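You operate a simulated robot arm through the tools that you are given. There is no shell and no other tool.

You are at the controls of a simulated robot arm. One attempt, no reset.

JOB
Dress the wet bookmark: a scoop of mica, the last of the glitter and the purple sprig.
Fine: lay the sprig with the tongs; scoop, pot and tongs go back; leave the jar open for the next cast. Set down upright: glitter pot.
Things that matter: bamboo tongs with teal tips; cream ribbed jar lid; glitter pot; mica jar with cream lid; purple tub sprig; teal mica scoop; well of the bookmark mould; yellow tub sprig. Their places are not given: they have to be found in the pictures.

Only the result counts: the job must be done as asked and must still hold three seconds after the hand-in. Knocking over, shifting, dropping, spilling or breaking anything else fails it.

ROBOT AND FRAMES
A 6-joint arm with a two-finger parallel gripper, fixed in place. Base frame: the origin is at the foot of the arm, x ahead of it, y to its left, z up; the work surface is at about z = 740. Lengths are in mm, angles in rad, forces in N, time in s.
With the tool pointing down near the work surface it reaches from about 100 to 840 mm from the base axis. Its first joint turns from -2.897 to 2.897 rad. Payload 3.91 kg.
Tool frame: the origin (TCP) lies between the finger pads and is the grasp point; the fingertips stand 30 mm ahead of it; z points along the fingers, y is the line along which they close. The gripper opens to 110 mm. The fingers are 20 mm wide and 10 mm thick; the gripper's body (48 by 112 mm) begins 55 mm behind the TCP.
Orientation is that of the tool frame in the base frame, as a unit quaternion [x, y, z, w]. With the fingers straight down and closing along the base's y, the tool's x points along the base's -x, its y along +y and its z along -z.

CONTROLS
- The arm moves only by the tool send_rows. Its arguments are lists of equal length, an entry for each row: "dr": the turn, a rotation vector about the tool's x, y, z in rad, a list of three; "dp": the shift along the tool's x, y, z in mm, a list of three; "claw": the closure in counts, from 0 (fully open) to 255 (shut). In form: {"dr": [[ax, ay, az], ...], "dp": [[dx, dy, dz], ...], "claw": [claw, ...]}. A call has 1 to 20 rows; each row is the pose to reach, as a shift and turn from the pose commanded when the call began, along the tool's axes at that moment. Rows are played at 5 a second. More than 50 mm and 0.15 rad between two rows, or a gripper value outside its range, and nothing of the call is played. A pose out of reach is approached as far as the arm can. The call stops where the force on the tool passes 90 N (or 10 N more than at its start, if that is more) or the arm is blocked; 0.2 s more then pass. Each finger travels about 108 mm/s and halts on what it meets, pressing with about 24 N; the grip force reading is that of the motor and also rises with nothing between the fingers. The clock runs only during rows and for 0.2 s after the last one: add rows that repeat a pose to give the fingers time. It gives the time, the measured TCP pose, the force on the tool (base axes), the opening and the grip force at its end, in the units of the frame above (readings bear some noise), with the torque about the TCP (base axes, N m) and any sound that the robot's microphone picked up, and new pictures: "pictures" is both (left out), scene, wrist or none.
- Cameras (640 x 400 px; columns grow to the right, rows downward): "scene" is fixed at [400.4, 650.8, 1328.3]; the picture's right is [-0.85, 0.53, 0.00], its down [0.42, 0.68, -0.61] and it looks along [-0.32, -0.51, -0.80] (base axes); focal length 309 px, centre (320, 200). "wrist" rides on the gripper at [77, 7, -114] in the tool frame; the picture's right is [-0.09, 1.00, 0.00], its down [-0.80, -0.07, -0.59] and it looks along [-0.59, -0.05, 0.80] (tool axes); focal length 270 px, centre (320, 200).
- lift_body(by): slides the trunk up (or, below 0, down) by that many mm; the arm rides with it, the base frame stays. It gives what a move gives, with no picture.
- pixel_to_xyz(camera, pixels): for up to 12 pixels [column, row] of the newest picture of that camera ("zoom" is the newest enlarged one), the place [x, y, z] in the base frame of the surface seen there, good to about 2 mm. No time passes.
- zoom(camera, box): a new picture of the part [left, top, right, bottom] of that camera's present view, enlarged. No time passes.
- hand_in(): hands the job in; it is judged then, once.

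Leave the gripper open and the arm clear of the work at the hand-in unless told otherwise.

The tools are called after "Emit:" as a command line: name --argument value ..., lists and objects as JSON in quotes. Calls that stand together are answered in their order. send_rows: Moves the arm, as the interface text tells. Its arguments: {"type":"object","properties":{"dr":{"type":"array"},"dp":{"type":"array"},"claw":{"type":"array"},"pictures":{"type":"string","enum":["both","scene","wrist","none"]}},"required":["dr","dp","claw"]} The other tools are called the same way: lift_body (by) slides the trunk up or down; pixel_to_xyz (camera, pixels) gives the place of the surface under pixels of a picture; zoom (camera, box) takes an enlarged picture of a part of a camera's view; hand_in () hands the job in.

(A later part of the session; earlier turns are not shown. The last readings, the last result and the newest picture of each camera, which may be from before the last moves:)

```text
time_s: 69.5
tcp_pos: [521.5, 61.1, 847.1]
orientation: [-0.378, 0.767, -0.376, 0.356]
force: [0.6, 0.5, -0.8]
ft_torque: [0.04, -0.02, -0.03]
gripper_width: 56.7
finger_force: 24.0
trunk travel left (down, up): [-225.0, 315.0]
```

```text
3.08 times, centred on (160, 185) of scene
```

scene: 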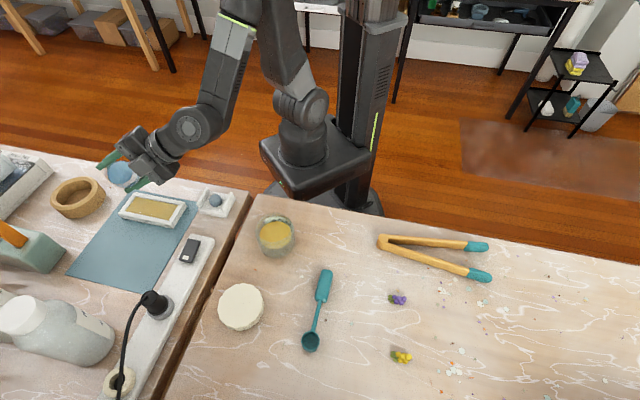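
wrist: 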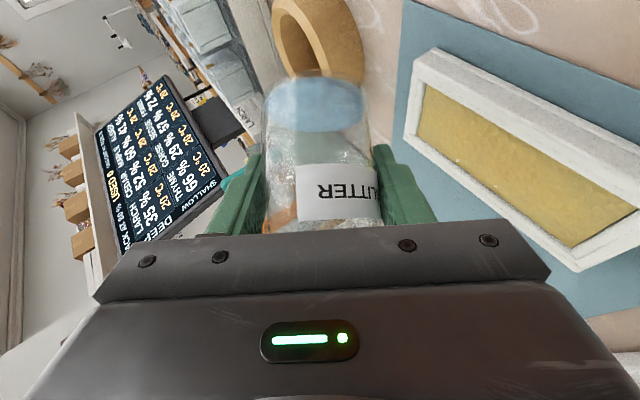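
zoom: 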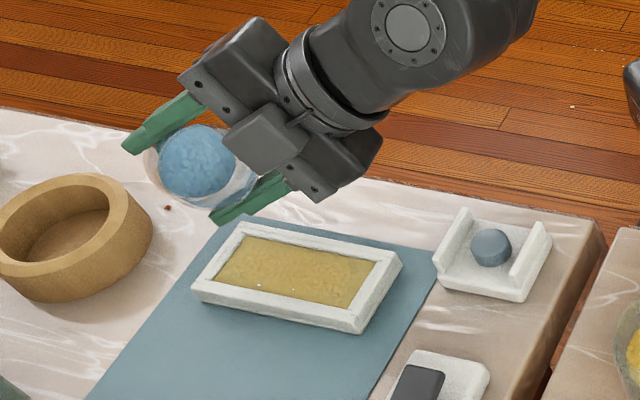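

On target at 59°, and the glitter is still in the pot. I'll continue tilting to about 117°, keeping the pot's lip over the well centre, then hold so everything runs out.

Emit:
send_rows --dr '[[0.0302, -0.0055, -0.1265], [0.0603, -0.0109, -0.253], [0.0918, -0.0087, -0.3793], [0.1233, -0.0065, -0.5055], [0.1553, 0.0037, -0.6313], [0.1872, 0.0139, -0.757], [0.2186, 0.0324, -0.8821], [0.2499, 0.0509, -1.0071], [0.2796, 0.078, -1.1311], [0.3093, 0.105, -1.255], [0.3093, 0.105, -1.255], [0.3093, 0.105, -1.255], [0.3093, 0.105, -1.255]]' --dp '[[-0.1, 5.4, 3.2], [-0.44, 10.26, 5.93], [-1.7, 14.1, 6.8], [-3.18, 17.53, 7.41], [-5.1, 20.1, 6.9], [-7.32, 22.37, 6.12], [-9.9, 23.3, 4.1], [-12.62, 23.83, 1.74], [-14.9, 24.6, -0.9], [-17.21, 25.23, -3.59], [-17.21, 25.23, -3.59], [-17.21, 25.23, -3.59], [-17.21, 25.23, -3.59]]' --claw '[170, 170, 170, 170, 170, 170, 170, 170, 170, 170, 170, 170, 170]'

Emit:
zoom --camera "scene" --box '[80, 140, 220, 250]'

```text
time_s: 72.3
tcp_pos: [520.2, 86.8, 831.1]
orientation: [0.68, -0.353, 0.637, -0.08]
force: [-0.5, 0.0, -0.8]
ft_torque: [-0.01, -0.01, 0.01]
gripper_width: 56.9
finger_force: 24.2
trunk travel left (down, up): [-225.0, 315.0]
```

scene: 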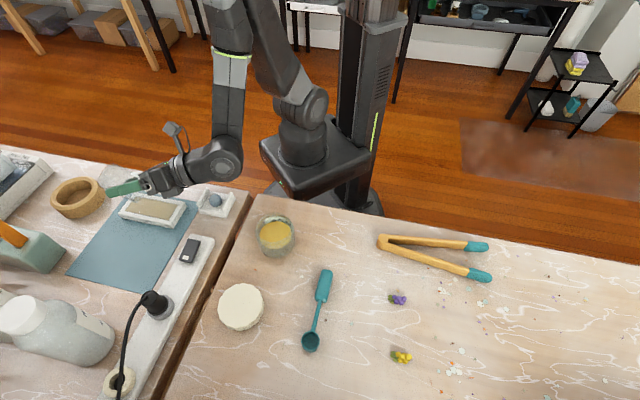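
wrist: 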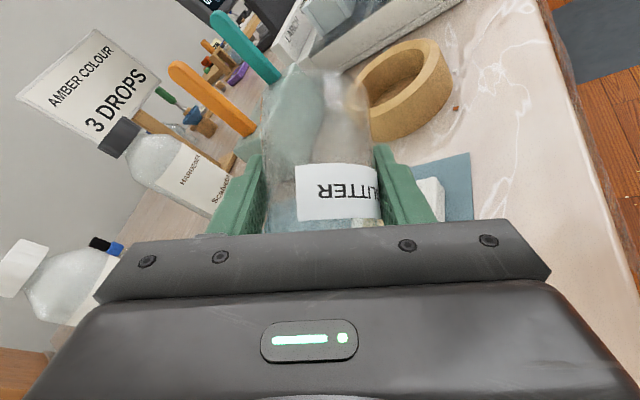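

```text
3.64 times, centred on (150, 195) of scene
```

zoom: 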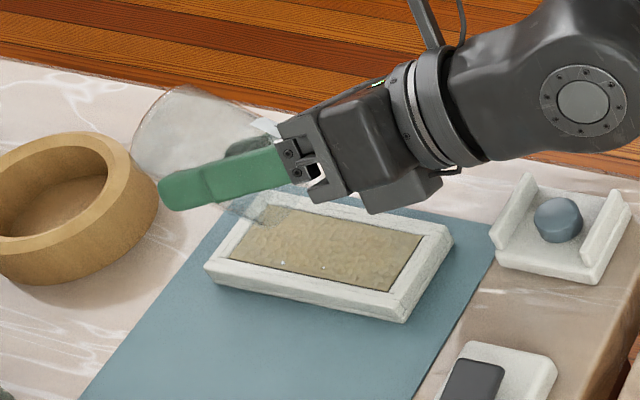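

The pot looks empty and the well colour has changed to a glitter/mica mix. I'll check for remnants in the pot and any spill around the mould.

Emit:
zoom --camera "wrist" --box '[240, 50, 400, 240]'

Emit:
zoom --camera "scene" --box '[105, 165, 195, 235]'

```text
2.11 times, centred on (320, 145) of wrist
```

zoom: 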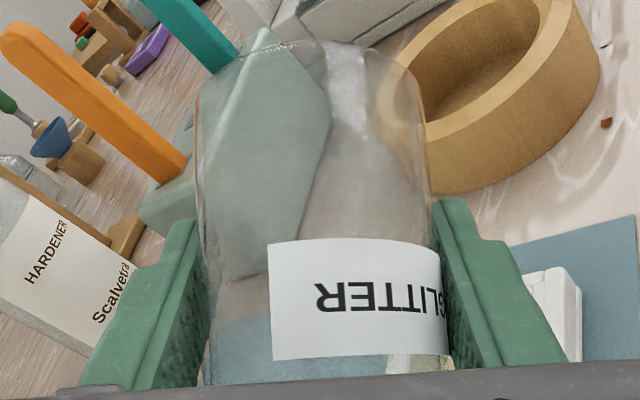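

```text
5.71 times, centred on (150, 200) of scene
```

zoom: 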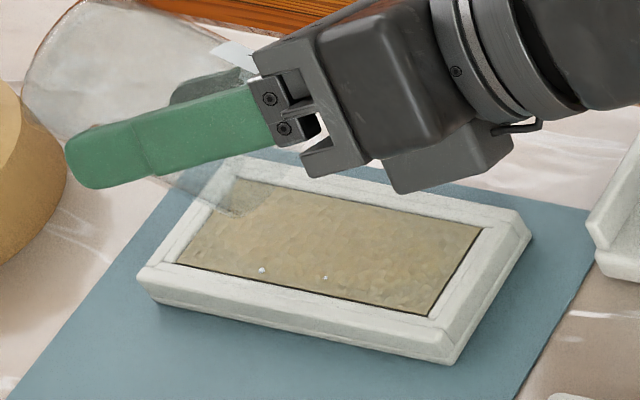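

The pot is empty and the frame and mat are clean. I'll lift it 70 mm and roll it back upright.

Emit:
send_rows --dr '[[0, 0, 0], [0, 0, 0], [-0.0426, 0.0134, 0.135], [-0.0851, 0.0268, 0.2701], [-0.1277, 0.0403, 0.4051], [-0.1703, 0.0537, 0.5401], [-0.2129, 0.0671, 0.6751], [-0.2554, 0.0805, 0.8102], [-0.298, 0.094, 0.9452], [-0.3406, 0.1074, 1.0802], [-0.3832, 0.1208, 1.2153], [-0.4257, 0.1342, 1.3503], [-0.4683, 0.1476, 1.4853], [-0.5109, 0.1611, 1.6203], [-0.5534, 0.1745, 1.7554], [-0.596, 0.1879, 1.8904], [-0.6386, 0.2013, 2.0254], [-0.6812, 0.2148, 2.1604], [-0.7237, 0.2282, 2.2955], [-0.7663, 0.2416, 2.4305]]' --dp '[[28.2, -19.7, -6.1], [56.5, -39.5, -12.2], [58.9, -39.8, -12.6], [61.3, -40.1, -13.1], [63.6, -40.4, -13.5], [66, -40.6, -14], [68.4, -40.9, -14.4], [70.8, -41.2, -14.9], [73.2, -41.5, -15.3], [75.6, -41.8, -15.8], [77.9, -42, -16.2], [80.3, -42.3, -16.6], [82.7, -42.6, -17.1], [85.1, -42.9, -17.5], [87.5, -43.2, -18], [89.9, -43.5, -18.4], [92.2, -43.7, -18.9], [94.6, -44, -19.3], [97, -44.3, -19.8], [99.4, -44.6, -20.2]]' --claw '[170, 170, 170, 170, 170, 170, 170, 170, 170, 170, 170, 170, 170, 170, 170, 170, 170, 170, 170, 170]'

Emit:
zoom --camera "scene" --box '[80, 80, 240, 250]'

```text
time_s: 76.5
tcp_pos: [513.3, 68.7, 939.6]
orientation: [0.162, 0.91, -0.069, 0.376]
force: [-0.6, -0.1, 0.2]
ft_torque: [0.03, -0.03, -0.01]
gripper_width: 56.8
finger_force: 23.8
trunk travel left (down, up): [-225.0, 315.0]
```

scene: 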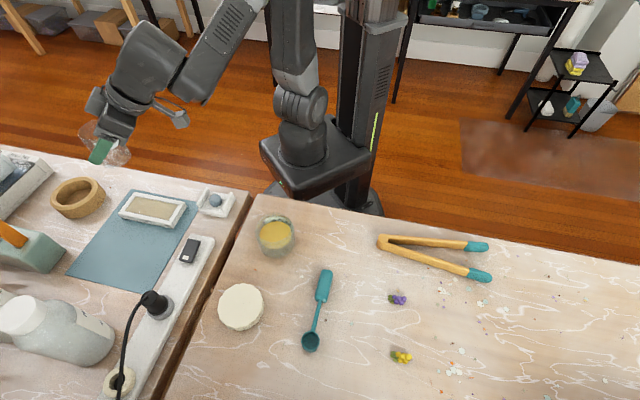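
wrist: 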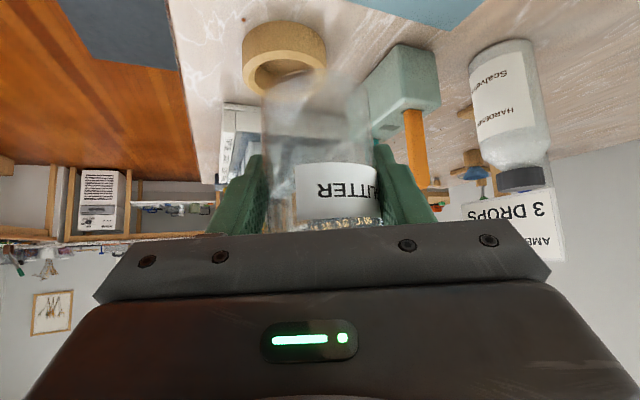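

```text
2.35 times, centred on (160, 165) of scene
```

zoom: 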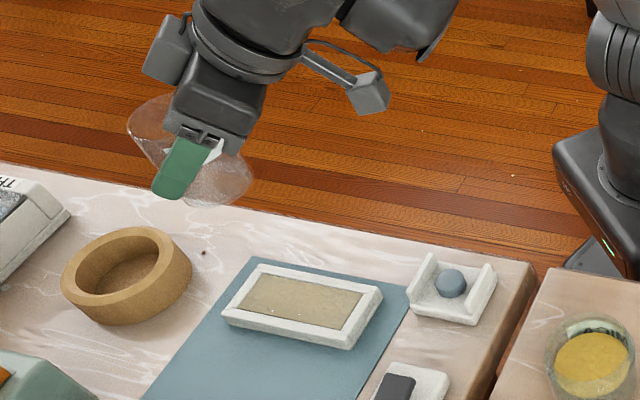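

The pot is upright and visibly empty. I'll carry it back above its original spot, yawing back to 84°.

Emit:
send_rows --dr '[[-0.0642, 0, -0.0642], [-0.1284, 0, -0.1284], [-0.1925, 0, -0.1925], [-0.2567, 0, -0.2567], [-0.3209, 0, -0.3209], [-0.3851, 0, -0.3851], [-0.4492, 0, -0.4492], [-0.5134, 0, -0.5134], [-0.5776, 0, -0.5776], [-0.6418, 0, -0.6418], [-0.7059, 0, -0.7059], [-0.7701, 0, -0.7701], [-0.8343, 0, -0.8343], [-0.8985, 0, -0.8985], [-0.9626, 0, -0.9626], [-1.0268, 0, -1.0268], [-1.091, 0, -1.091], [-1.1552, 0, -1.1552], [-1.2193, 0, -1.2193], [-1.2835, 0, -1.2835]]' --dp '[[21.4, 20.7, -21.4], [42.9, 41.3, -42.9], [64.3, 62, -64.3], [85.8, 82.7, -85.8], [107.2, 103.3, -107.2], [128.6, 124, -128.6], [150.1, 144.7, -150.1], [171.5, 165.3, -171.5], [193, 186, -193], [214.4, 206.7, -214.4], [235.8, 227.3, -235.8], [257.3, 248, -257.3], [278.7, 268.6, -278.7], [300.2, 289.3, -300.2], [321.6, 310, -321.6], [343, 330.6, -343], [364.5, 351.3, -364.5], [385.9, 372, -385.9], [407.4, 392.6, -407.4], [428.8, 413.3, -428.8]]' --claw '[170, 170, 170, 170, 170, 170, 170, 170, 170, 170, 170, 170, 170, 170, 170, 170, 170, 170, 170, 170]'

```text
time_s: 80.8
tcp_pos: [86.9, 666.3, 938.6]
orientation: [-0.618, 0.688, 0.255, 0.283]
force: [0.3, -0.7, -0.1]
ft_torque: [0.01, -0.02, 0.02]
gripper_width: 56.6
finger_force: 24.3
trunk travel left (down, up): [-225.0, 315.0]
```

scene: 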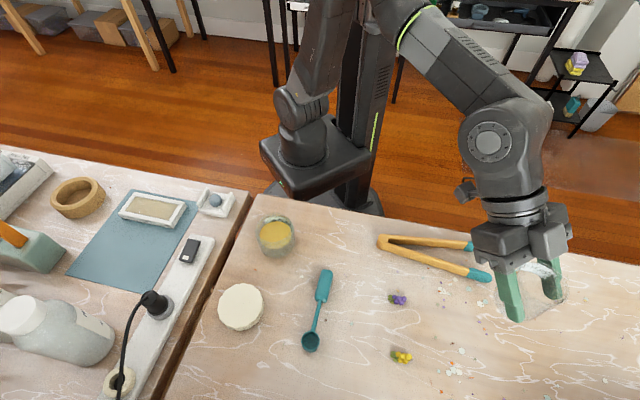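
wrist: 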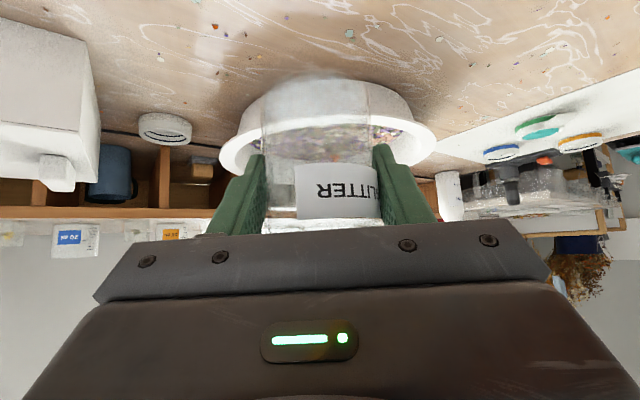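

I'll lower to about 10 mm above the set-down height with a small trim.

Emit:
send_rows --dr '[[0, 0, 0], [0, 0, 0], [0, 0, 0], [0, 0, 0], [0, 0, 0], [0, 0, 0]]' --dp '[[25, 1, 24], [50, 1.9, 48], [75, 1.9, 72], [92, 1.9, 89], [99.6, 1.9, 96.4], [99.6, 1.9, 96.4]]' --claw '[170, 170, 170, 170, 170, 170]'

Emit:
zoom --camera "scene" --box '[430, 260, 530, 360]'

```text
time_s: 82.2
tcp_pos: [81.6, 662.1, 798.2]
orientation: [-0.618, 0.688, 0.256, 0.282]
force: [0.4, -0.1, 0.2]
ft_torque: [0.0, 0.0, 0.02]
gripper_width: 56.7
finger_force: 24.2
trunk travel left (down, up): [-225.0, 315.0]
```

scene: 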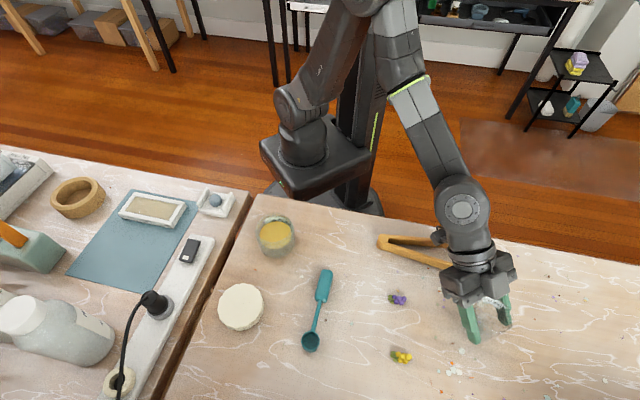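
wrist: 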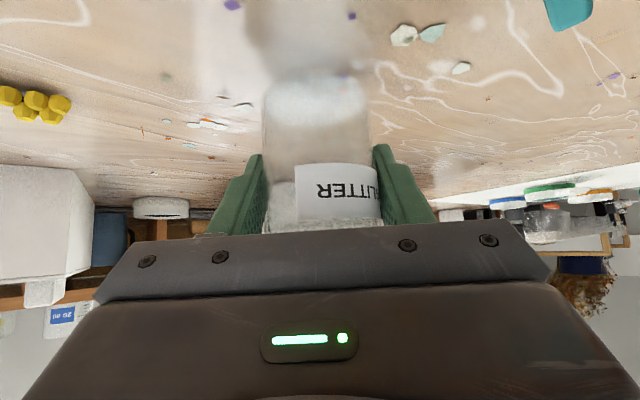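

```text
4.00 times, centred on (480, 310) of scene
```

zoom: 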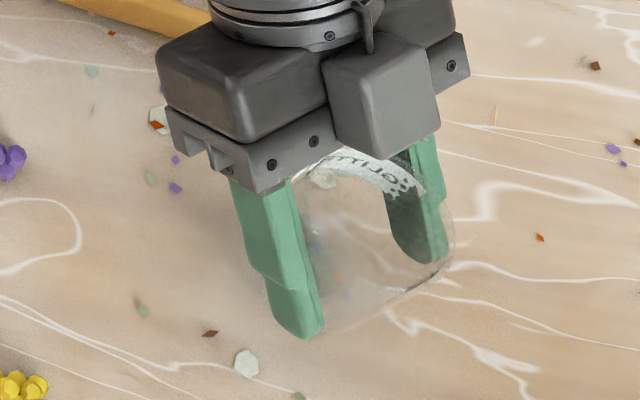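

9 mm above. Final lowering with the trim back to (84.8,664.3,≈790).

Emit:
send_rows --dr '[[0, 0, 0], [0, 0, 0], [0, 0, 0], [0, 0, 0]]' --dp '[[1.5, -1.5, 2.6], [3, -2.95, 5.5], [4.3, -2.95, 7.9], [4.3, -2.95, 7.9]]' --claw '[170, 170, 170, 170]'

Emit:
zoom --camera "scene" --box '[430, 260, 530, 360]'

Emit:
pixel_to_xyz --camera "wrist" --pixels '[[305, 190], [320, 180], [340, 190], [355, 200], [370, 190], [375, 205], [330, 205], [310, 205], [350, 175], [365, 210]]'

```text
time_s: 83.2
tcp_pos: [85.9, 666.1, 792.3]
orientation: [-0.617, 0.689, 0.255, 0.282]
force: [1.2, -0.6, -0.1]
ft_torque: [-0.02, 0.02, -0.03]
gripper_width: 56.8
finger_force: 23.5
trunk travel left (down, up): [-225.0, 315.0]
```

scene: 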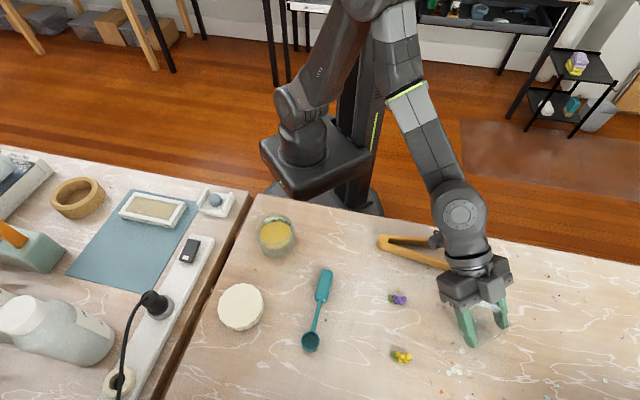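
wrist: 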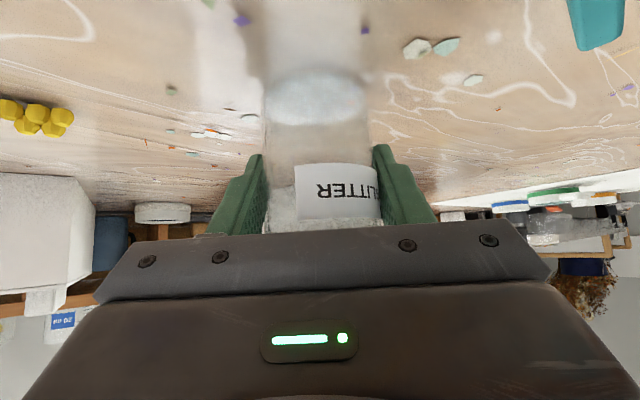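

```text
4.00 times, centred on (480, 310) of scene
```

zoom: 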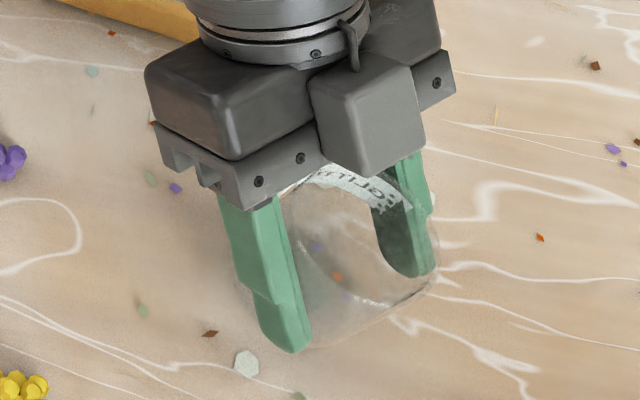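

```text
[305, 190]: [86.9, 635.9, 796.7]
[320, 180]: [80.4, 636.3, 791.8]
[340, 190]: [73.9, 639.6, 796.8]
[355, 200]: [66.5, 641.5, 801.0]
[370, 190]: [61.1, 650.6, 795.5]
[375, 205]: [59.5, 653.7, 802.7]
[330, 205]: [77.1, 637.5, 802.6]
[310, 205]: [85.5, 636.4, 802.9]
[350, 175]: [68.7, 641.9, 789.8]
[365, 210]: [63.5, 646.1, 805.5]
```

The label fit shows the pot about (+1.5,+1.5) mm off and about 2 mm above the table. I'll trim by (-1.3,-1.8,-2.2).

Emit:
send_rows --dr '[[0, 0, 0], [0, 0, 0], [0, 0, 0]]' --dp '[[1.5, 0.6, 0.1], [2.9, 1.1, 0.2], [2.9, 1.1, 0.2]]' --claw '[170, 170, 170]'

Emit:
zoom --camera "scene" --box '[430, 260, 530, 360]'

Emit:
pixel_to_xyz --camera "wrist" --pixels '[[305, 190], [320, 180], [340, 190], [355, 200], [370, 190], [375, 205], [330, 205], [310, 205], [350, 175], [365, 210]]'

```text
time_s: 84.0
tcp_pos: [83.2, 663.7, 789.4]
orientation: [-0.617, 0.689, 0.254, 0.283]
force: [1.5, 0.5, 3.7]
ft_torque: [-0.01, -0.07, 0.03]
gripper_width: 56.9
finger_force: 23.8
trunk travel left (down, up): [-225.0, 315.0]
```

scene: 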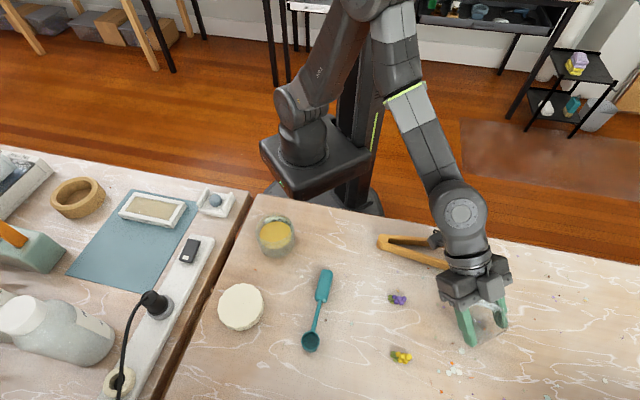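
wrist: 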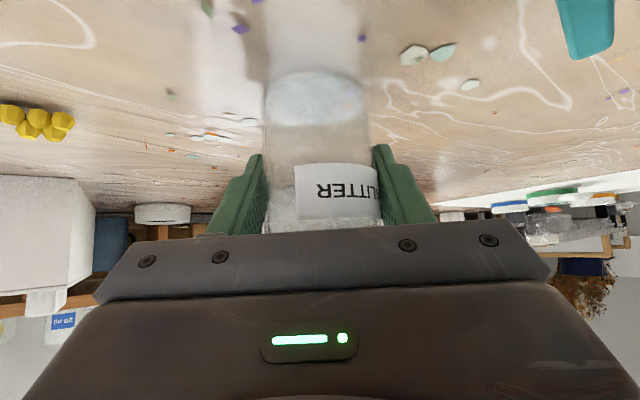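

```text
4.00 times, centred on (480, 310) of scene
```

zoom: 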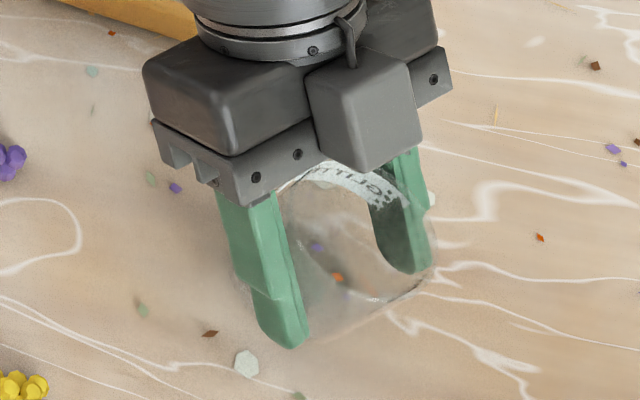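

```text
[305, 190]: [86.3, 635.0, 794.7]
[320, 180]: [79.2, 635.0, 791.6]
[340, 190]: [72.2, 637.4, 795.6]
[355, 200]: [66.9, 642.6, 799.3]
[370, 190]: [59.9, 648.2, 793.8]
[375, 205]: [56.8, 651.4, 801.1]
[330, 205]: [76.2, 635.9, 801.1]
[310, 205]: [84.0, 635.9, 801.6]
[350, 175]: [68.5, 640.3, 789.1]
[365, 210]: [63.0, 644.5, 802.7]
```

Contact with the table is light (3.7 N), and the wrist view matches the original grasp view. I'll release the pot slowly.

Emit:
send_rows --dr '[[0, 0, 0], [0, 0, 0], [0, 0, 0], [0, 0, 0], [0, 0, 0], [0, 0, 0]]' --dp '[[0, 0, 0], [0, 0, 0], [0, 0, 0], [0, 0, 0], [0, 0, 0], [0, 0, 0]]' --claw '[135, 120, 110, 90, 65, 45]'

Emit:
zoom --camera "scene" --box '[430, 260, 530, 360]'

```text
time_s: 85.3
tcp_pos: [84.3, 663.4, 789.2]
orientation: [-0.618, 0.689, 0.254, 0.282]
force: [0.7, 0.2, -0.3]
ft_torque: [0.01, 0.0, 0.04]
gripper_width: 90.8
finger_force: 0.1
trunk travel left (down, up): [-225.0, 315.0]
```

scene: 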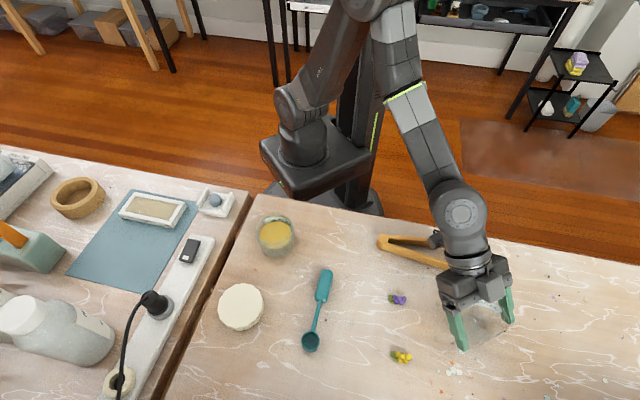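
wrist: 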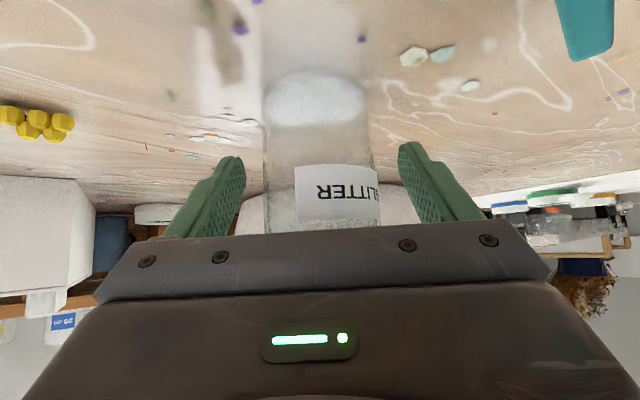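

```text
4.00 times, centred on (480, 310) of scene
```

zoom: 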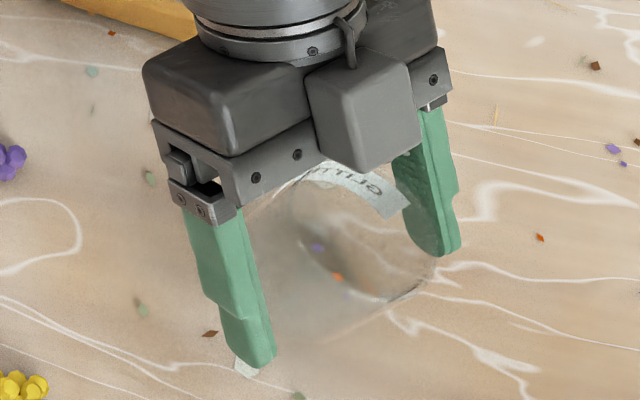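

The pot stands upright in place. I'll lift straight up 140 mm, clear of it.

Emit:
send_rows --dr '[[0, 0, 0], [0, 0, 0], [0, 0, 0], [0, 0, 0], [0, 0, 0]]' --dp '[[-12, 0, -12], [-40, 0, -40], [-70, 0, -70], [-99, 0, -99], [-99, 0, -99]]' --claw '[45, 45, 20, 0, 0]'

Emit:
zoom --camera "scene" --box '[440, 280, 530, 360]'

Emit:
zoom --camera "scene" --box '[365, 225, 505, 295]'

```text
time_s: 86.5
tcp_pos: [82.8, 662.4, 927.3]
orientation: [-0.618, 0.688, 0.255, 0.282]
force: [-0.7, 0.2, 1.3]
ft_torque: [0.01, 0.0, 0.0]
gripper_width: 110.1
finger_force: 0.1
trunk travel left (down, up): [-225.0, 315.0]
```

scene: 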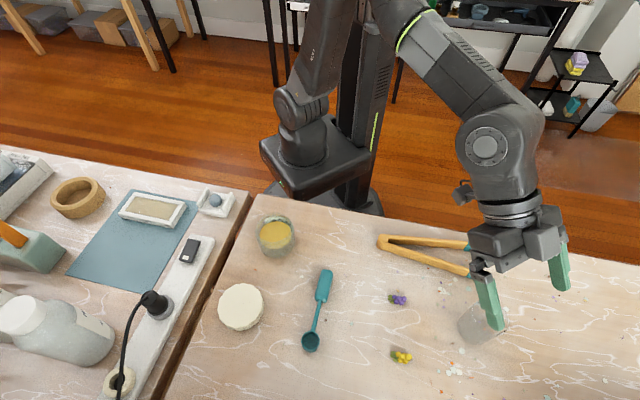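
wrist: 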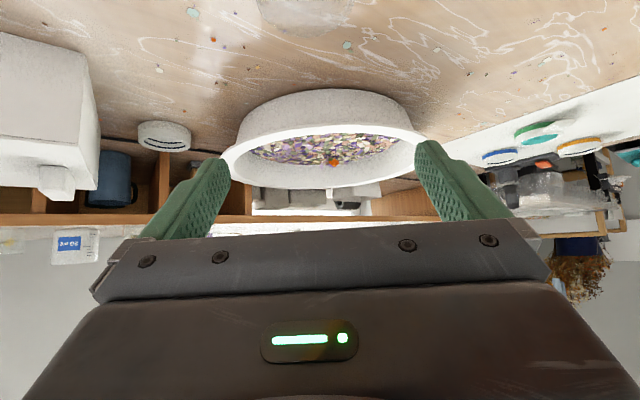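

```text
5.00 times, centred on (485, 320) of scene
```

zoom: 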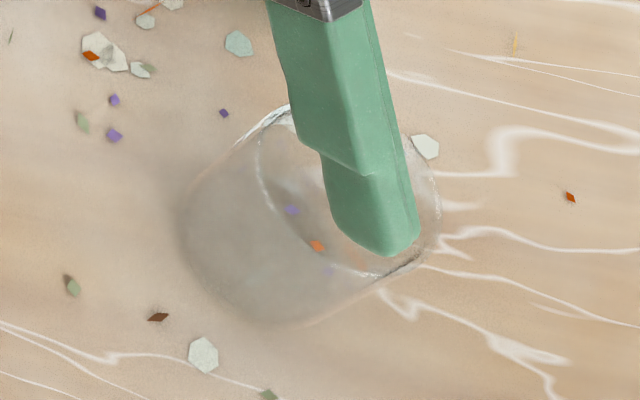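

```text
4.57 times, centred on (435, 260) of scene
```

zoom: 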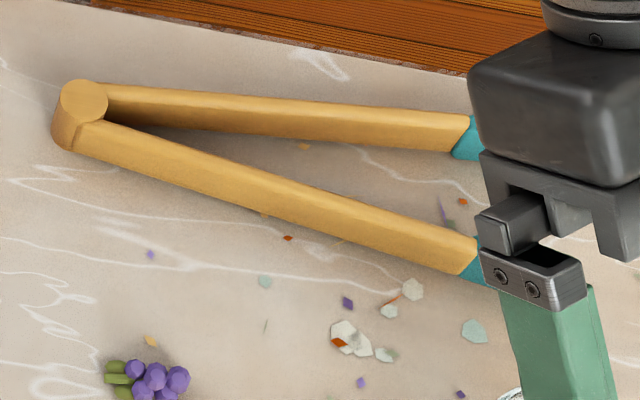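

The pot matches its original picture. Next are the tongs: they lie along yaw ≈135°, with the hinge near (125,443) and the tips near (-50,568) and (-5,620). I'll hover over their middle (≈(51,517)) with the tool at yaw 135°, 70° down.

Emit:
send_rows --dr '[[-0.0602, 0.0509, -0.0946], [-0.1205, 0.1017, -0.1891], [-0.1807, 0.1526, -0.2837], [-0.241, 0.2035, -0.3783], [-0.3012, 0.2543, -0.4728], [-0.3614, 0.3052, -0.5674], [-0.4217, 0.356, -0.6619], [-0.4819, 0.4069, -0.7565], [-0.4819, 0.4069, -0.7565]]' --dp '[[12.8, 2.1, -13.3], [25.7, 4.2, -26.6], [38.5, 6.2, -39.9], [51.3, 8.3, -53.2], [64.1, 10.4, -66.5], [77, 12.5, -79.8], [89.8, 14.5, -93.1], [102.6, 16.6, -106.4], [102.6, 16.6, -106.4]]' --claw '[0, 0, 0, 0, 0, 0, 0, 0, 0]'

Emit:
zoom --camera "wrist" --box '[180, 0, 460, 210]'

```text
time_s: 88.5
tcp_pos: [53.3, 520.1, 931.2]
orientation: [0.91, -0.378, -0.161, -0.063]
force: [-0.3, -0.6, 0.8]
ft_torque: [0.0, 0.0, 0.02]
gripper_width: 110.0
finger_force: 0.2
trunk travel left (down, up): [-225.0, 315.0]
```

scene: 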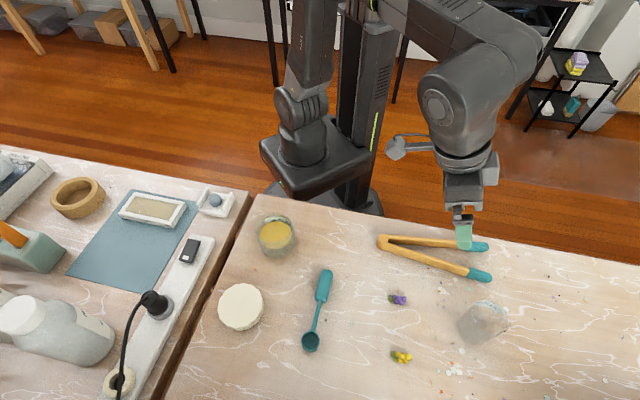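
wrist: 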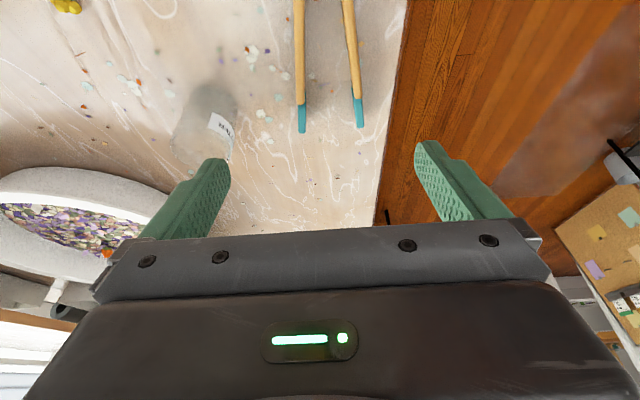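

```text
1.90 times, centred on (320, 105) of wrist
```

zoom: 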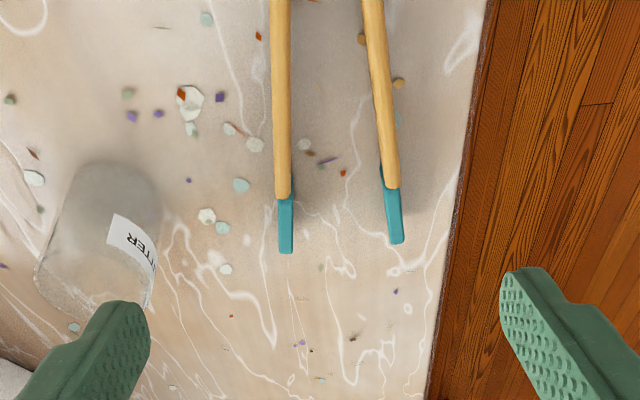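

Good view of the tongs' front half. I'll measure points along both arms and tips.

Emit:
pixel_to_xyz --camera "wrist" --pixels '[[299, 10], [300, 40], [301, 70], [301, 95], [302, 115], [302, 130], [347, 10], [350, 40], [354, 70], [356, 95], [358, 112], [360, 126]]'

Emit:
pixel_to_xyz --camera "wrist" --pixels '[[296, 60], [305, 60], [298, 118], [306, 118], [348, 60], [357, 60], [354, 112], [363, 112], [294, 60], [307, 60], [210, 125], [230, 150]]'

Emit:
pixel_to_xyz --camera "scene" --pixels '[[383, 241], [379, 246], [388, 240], [395, 238], [395, 247], [405, 253], [405, 239], [420, 258], [420, 240], [435, 263], [435, 242], [388, 250]]'

```text
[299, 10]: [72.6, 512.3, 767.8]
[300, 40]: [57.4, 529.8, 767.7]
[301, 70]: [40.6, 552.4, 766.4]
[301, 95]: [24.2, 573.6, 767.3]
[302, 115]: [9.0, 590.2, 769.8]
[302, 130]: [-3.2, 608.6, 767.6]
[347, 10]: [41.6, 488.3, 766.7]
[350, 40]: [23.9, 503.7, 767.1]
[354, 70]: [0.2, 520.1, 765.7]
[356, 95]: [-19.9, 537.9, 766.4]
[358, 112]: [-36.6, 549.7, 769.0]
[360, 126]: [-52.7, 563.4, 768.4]
```

```text
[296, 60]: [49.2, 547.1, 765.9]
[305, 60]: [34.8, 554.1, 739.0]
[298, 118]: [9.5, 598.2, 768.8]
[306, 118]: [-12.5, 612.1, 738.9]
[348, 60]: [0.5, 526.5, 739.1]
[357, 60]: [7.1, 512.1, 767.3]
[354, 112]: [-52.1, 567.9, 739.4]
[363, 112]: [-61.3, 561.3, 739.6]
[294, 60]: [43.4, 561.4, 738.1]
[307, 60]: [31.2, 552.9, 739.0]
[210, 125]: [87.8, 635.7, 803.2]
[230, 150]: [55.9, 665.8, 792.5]
```

```text
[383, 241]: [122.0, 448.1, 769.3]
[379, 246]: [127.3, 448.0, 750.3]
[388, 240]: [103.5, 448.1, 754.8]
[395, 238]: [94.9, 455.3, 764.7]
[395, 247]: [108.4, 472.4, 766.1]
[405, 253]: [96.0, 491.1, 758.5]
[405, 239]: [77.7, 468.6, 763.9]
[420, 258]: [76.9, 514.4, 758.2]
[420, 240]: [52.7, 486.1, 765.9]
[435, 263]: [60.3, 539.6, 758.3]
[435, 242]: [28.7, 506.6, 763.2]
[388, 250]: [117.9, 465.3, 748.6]
```

The tongs' arms are about 27 mm tall, about 11 mm wide and 42 mm apart (centres) at the grip point. I'll descend around both arms at about (45,512) with the fingers at about 90 mm.

Emit:
send_rows --dr '[[0, 0, 0], [0, 0, 0], [0, 0, 0], [0, 0, 0], [0, 0, 0], [0, 0, 0], [0, 0, 0]]' --dp '[[13.5, 3.7, 31], [27, 7.5, 62], [40.5, 11.2, 92.95], [50, 11.2, 119], [56, 11.2, 136], [59.7, 11.2, 145.8], [59.7, 11.2, 145.8]]' --claw '[0, 20, 45, 45, 45, 45, 45]'

Emit:
zoom --camera "scene" --box '[365, 200, 505, 300]'

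```text
time_s: 90.2
tcp_pos: [49.3, 506.9, 777.0]
orientation: [0.909, -0.379, -0.16, -0.065]
force: [0.2, 0.1, -0.7]
ft_torque: [0.0, 0.01, -0.01]
gripper_width: 90.8
finger_force: 0.1
trunk travel left (down, up): [-225.0, 315.0]
```

scene: 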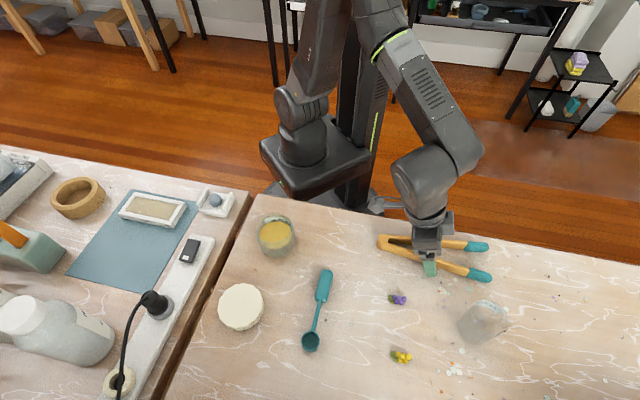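
wrist: 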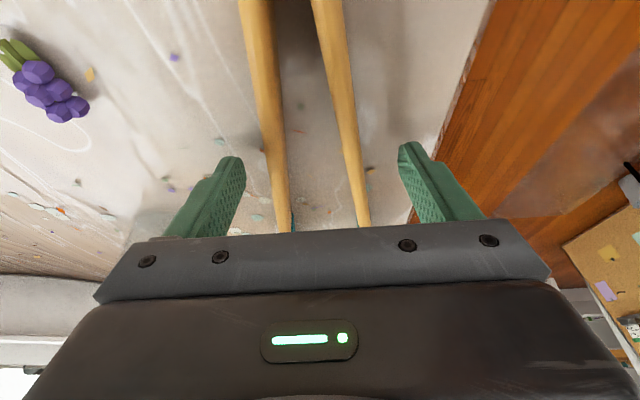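

```text
4.00 times, centred on (435, 250) of scene
```

zoom: 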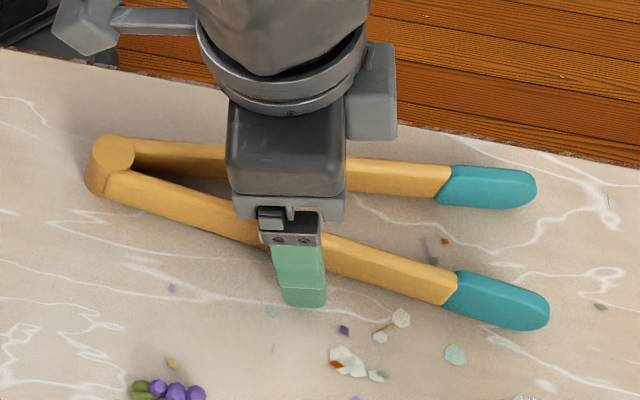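

The fingers straddle both arms centrally. I'll lower 3 mm more and close gradually to a light squeeze, about 47 mm.

Emit:
send_rows --dr '[[0, 0, 0], [0, 0, 0], [0, 0, 0], [0, 0, 0], [0, 0, 0], [0, 0, 0], [0, 0, 0]]' --dp '[[0.5, 0, 1.5], [1.1, 0, 3], [1.1, 0, 3], [1.1, 0, 3], [1.1, 0, 3], [1.1, 0, 3], [1.1, 0, 3]]' --claw '[60, 85, 105, 125, 135, 145, 145]'

Emit:
zoom --camera "scene" --box '[365, 200, 505, 300]'

```text
time_s: 91.8
tcp_pos: [49.0, 506.7, 772.9]
orientation: [0.909, -0.38, -0.16, -0.064]
force: [-0.8, -0.3, 0.2]
ft_torque: [0.02, -0.01, 0.03]
gripper_width: 47.5
finger_force: 3.1
trunk travel left (down, up): [-225.0, 315.0]
```

scene: 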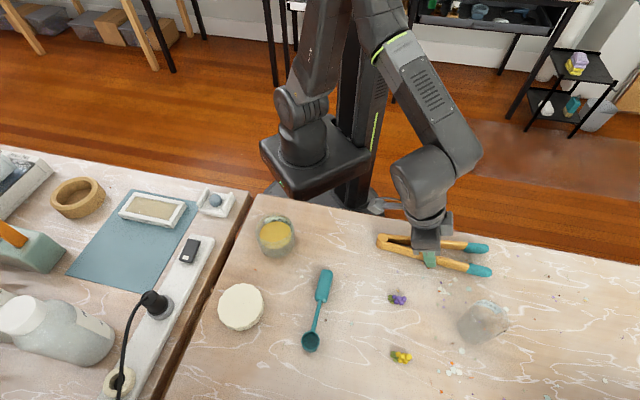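
wrist: 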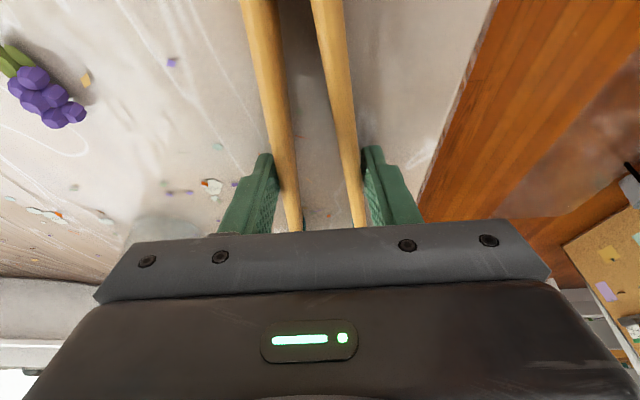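

```text
4.00 times, centred on (435, 250) of scene
```

zoom: 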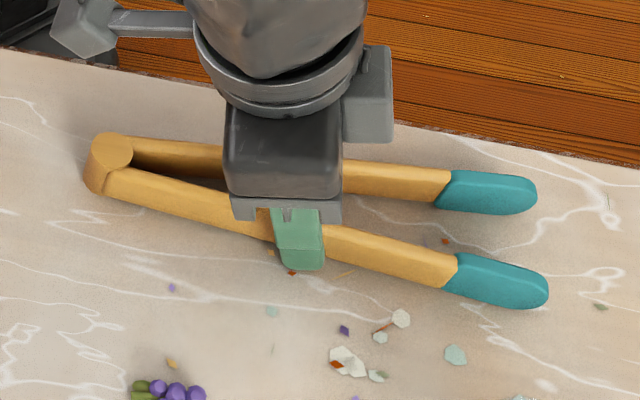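

The tongs are sprung: at 47.5 mm the grip force is 3 N and the tips are coming together. I'll squeeze a little more, to about 42 mm, for a secure hold, then lift 40 mm.

Emit:
send_rows --dr '[[0, 0, 0], [0, 0, 0], [0, 0, 0], [0, 0, 0], [0, 0, 0], [0, 0, 0], [0, 0, 0], [0, 0, 0]]' --dp '[[0, 0, 0], [0, 0, 0], [0, 0, 0], [-0.7, 0, -1.9], [-3.4, 0, -9.4], [-8.5, 0, -23.5], [-13.7, 0, -37.6], [-13.7, 0, -37.6]]' --claw '[152, 158, 158, 158, 158, 158, 158, 158]'

Emit:
zoom --camera "scene" --box '[365, 180, 505, 300]'

```text
time_s: 93.5
tcp_pos: [48.7, 505.5, 812.6]
orientation: [0.91, -0.377, -0.161, -0.063]
force: [-0.7, 0.0, -1.5]
ft_torque: [0.01, 0.01, 0.0]
gripper_width: 42.3
finger_force: 3.2
trunk travel left (down, up): [-225.0, 315.0]
```

scene: 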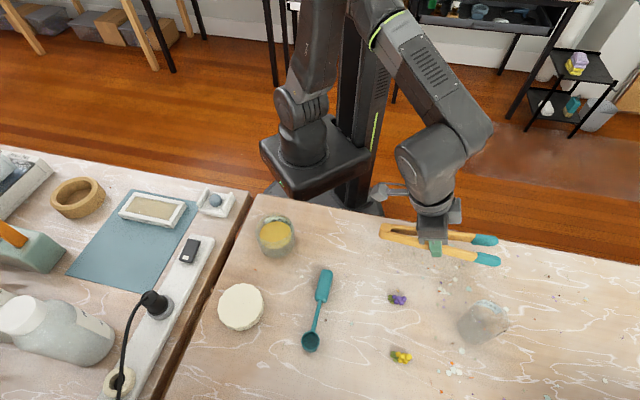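
wrist: 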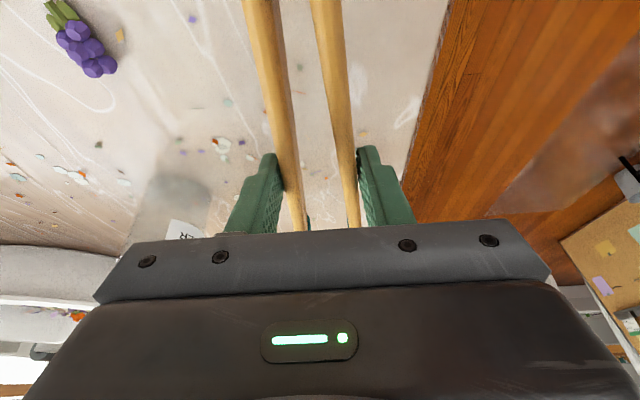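

```text
3.33 times, centred on (435, 240) of scene
```

zoom: 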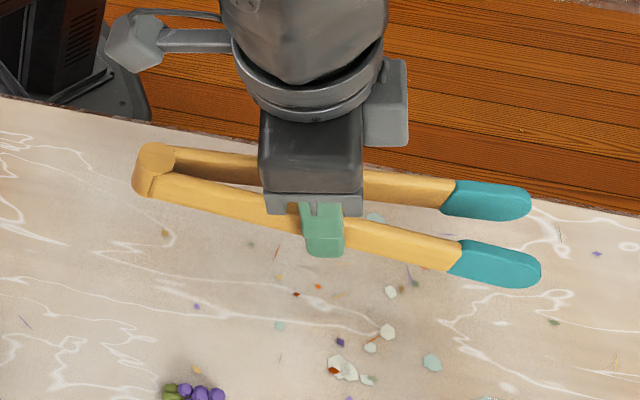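

The tongs are lifted level and held. I'll measure the tip and hinge positions relative to the TCP.

Emit:
pixel_to_xyz --camera "scene" --pixels '[[496, 240], [475, 238], [499, 259], [478, 256], [386, 226], [460, 236], [465, 252], [490, 259], [485, 239], [386, 232]]'

Emit:
zoom --camera "scene" --box '[455, 215, 515, 275]'

```text
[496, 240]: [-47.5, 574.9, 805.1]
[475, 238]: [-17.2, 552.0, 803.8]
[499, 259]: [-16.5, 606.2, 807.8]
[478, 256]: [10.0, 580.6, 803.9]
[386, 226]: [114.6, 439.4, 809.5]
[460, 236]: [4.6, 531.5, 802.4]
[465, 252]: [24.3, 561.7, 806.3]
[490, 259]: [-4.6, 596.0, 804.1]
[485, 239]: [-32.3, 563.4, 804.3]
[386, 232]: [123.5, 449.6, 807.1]
```

```text
6.67 times, centred on (485, 245) of scene
```

zoom: 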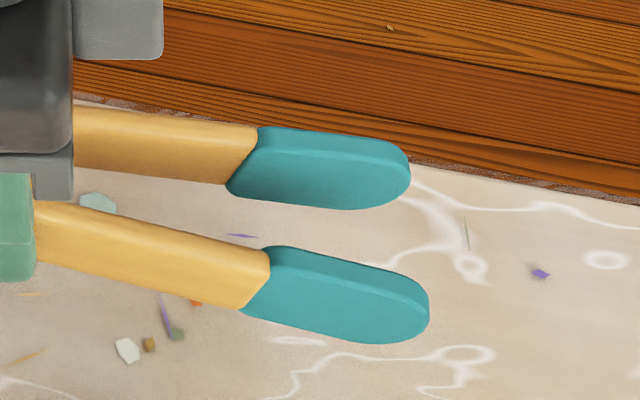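

The tongs are level; the tip midpoint is about 121 mm ahead of the TCP and the gap is about 34 mm. I'll raise and carry them above the purple sprig, turning to yaw ≈131° and pitching the tips down 15°.

Emit:
send_rows --dr '[[0, 0, 0], [0.0025, 0.0436, 0.0114], [0.0051, 0.0872, 0.0228], [0.0076, 0.1309, 0.0342], [0.0101, 0.1745, 0.0456], [0.0127, 0.2181, 0.057], [0.0152, 0.2617, 0.0684], [0.0152, 0.2617, 0.0684]]' --dp '[[-8.2, 0, -22.5], [10.8, -18.1, -38], [29.8, -36.3, -53.5], [48.9, -54.4, -69], [67.9, -72.5, -84.6], [87, -90.7, -100.1], [106, -108.8, -115.6], [106, -108.8, -115.6]]' --claw '[158, 158, 158, 158, 158, 158, 158, 158]'

Emit:
zoom --camera "scene" --box '[310, 190, 450, 340]'

```text
time_s: 95.3
tcp_pos: [225.7, 484.9, 885.7]
orientation: [0.908, -0.416, -0.039, -0.015]
force: [0.2, -0.2, -1.5]
ft_torque: [0.01, -0.05, 0.02]
gripper_width: 42.3
finger_force: 3.8
trunk travel left (down, up): [-225.0, 315.0]
```

scene: 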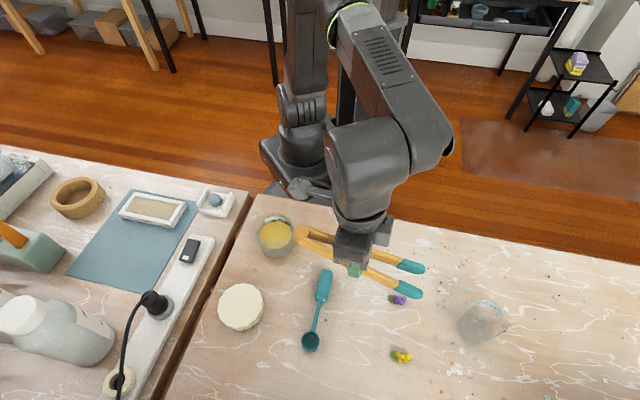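
wrist: 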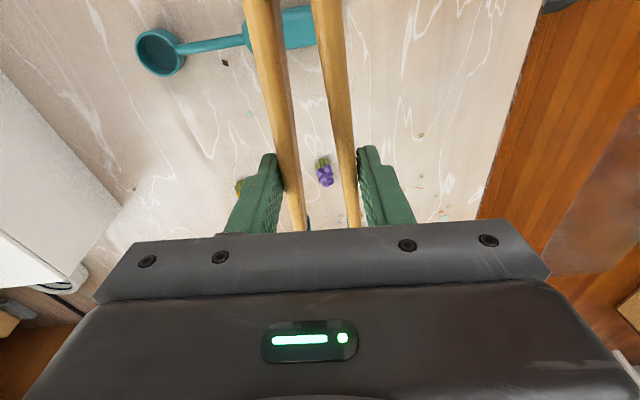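

```text
2.67 times, centred on (380, 265) of scene
```

zoom: 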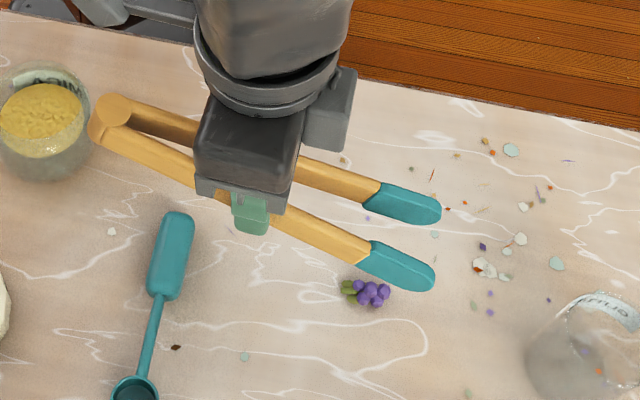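

The wrist view shows the sprig (325,172) right between the two arms. I'll measure the sprig from here and the tips from the scene view.

Emit:
zoom --camera "wrist" --box '[285, 140, 365, 230]'

Emit:
pixel_to_xyz --camera "wrist" --pixels '[[322, 160], [326, 162], [320, 170], [331, 170], [325, 173], [321, 178], [331, 178], [326, 184], [326, 158], [318, 172]]'

Emit:
pixel_to_xyz --camera "scene" --pixels '[[421, 267], [412, 264], [405, 262], [420, 293], [411, 289], [402, 284], [302, 232], [308, 230], [390, 254], [385, 277], [398, 300], [393, 297]]'

```text
4.44 times, centred on (325, 185) of wrist
```

zoom: 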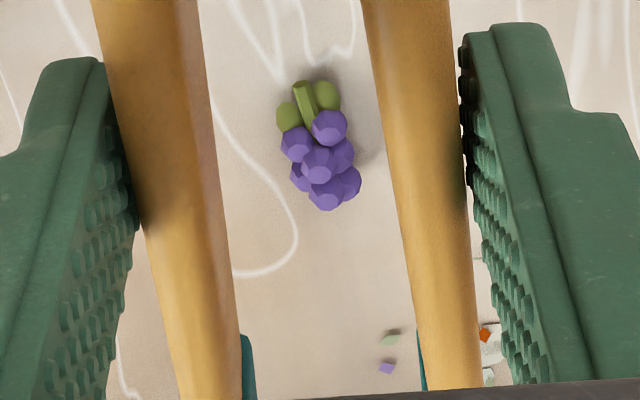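

```text
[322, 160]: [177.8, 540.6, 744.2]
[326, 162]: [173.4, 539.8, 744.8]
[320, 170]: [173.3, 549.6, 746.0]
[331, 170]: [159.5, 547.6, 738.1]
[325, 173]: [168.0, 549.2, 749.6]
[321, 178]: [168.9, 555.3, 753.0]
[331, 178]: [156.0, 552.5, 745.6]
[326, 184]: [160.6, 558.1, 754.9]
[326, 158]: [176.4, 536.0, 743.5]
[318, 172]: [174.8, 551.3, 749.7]
```

```text
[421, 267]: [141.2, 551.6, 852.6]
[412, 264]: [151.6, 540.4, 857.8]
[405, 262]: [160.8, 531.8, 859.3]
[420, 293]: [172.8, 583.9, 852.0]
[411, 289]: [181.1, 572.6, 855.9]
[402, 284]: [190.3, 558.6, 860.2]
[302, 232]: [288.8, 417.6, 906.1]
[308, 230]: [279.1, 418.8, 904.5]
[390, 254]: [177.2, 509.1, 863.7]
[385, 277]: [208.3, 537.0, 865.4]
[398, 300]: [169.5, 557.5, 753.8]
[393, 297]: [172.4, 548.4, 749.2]
```

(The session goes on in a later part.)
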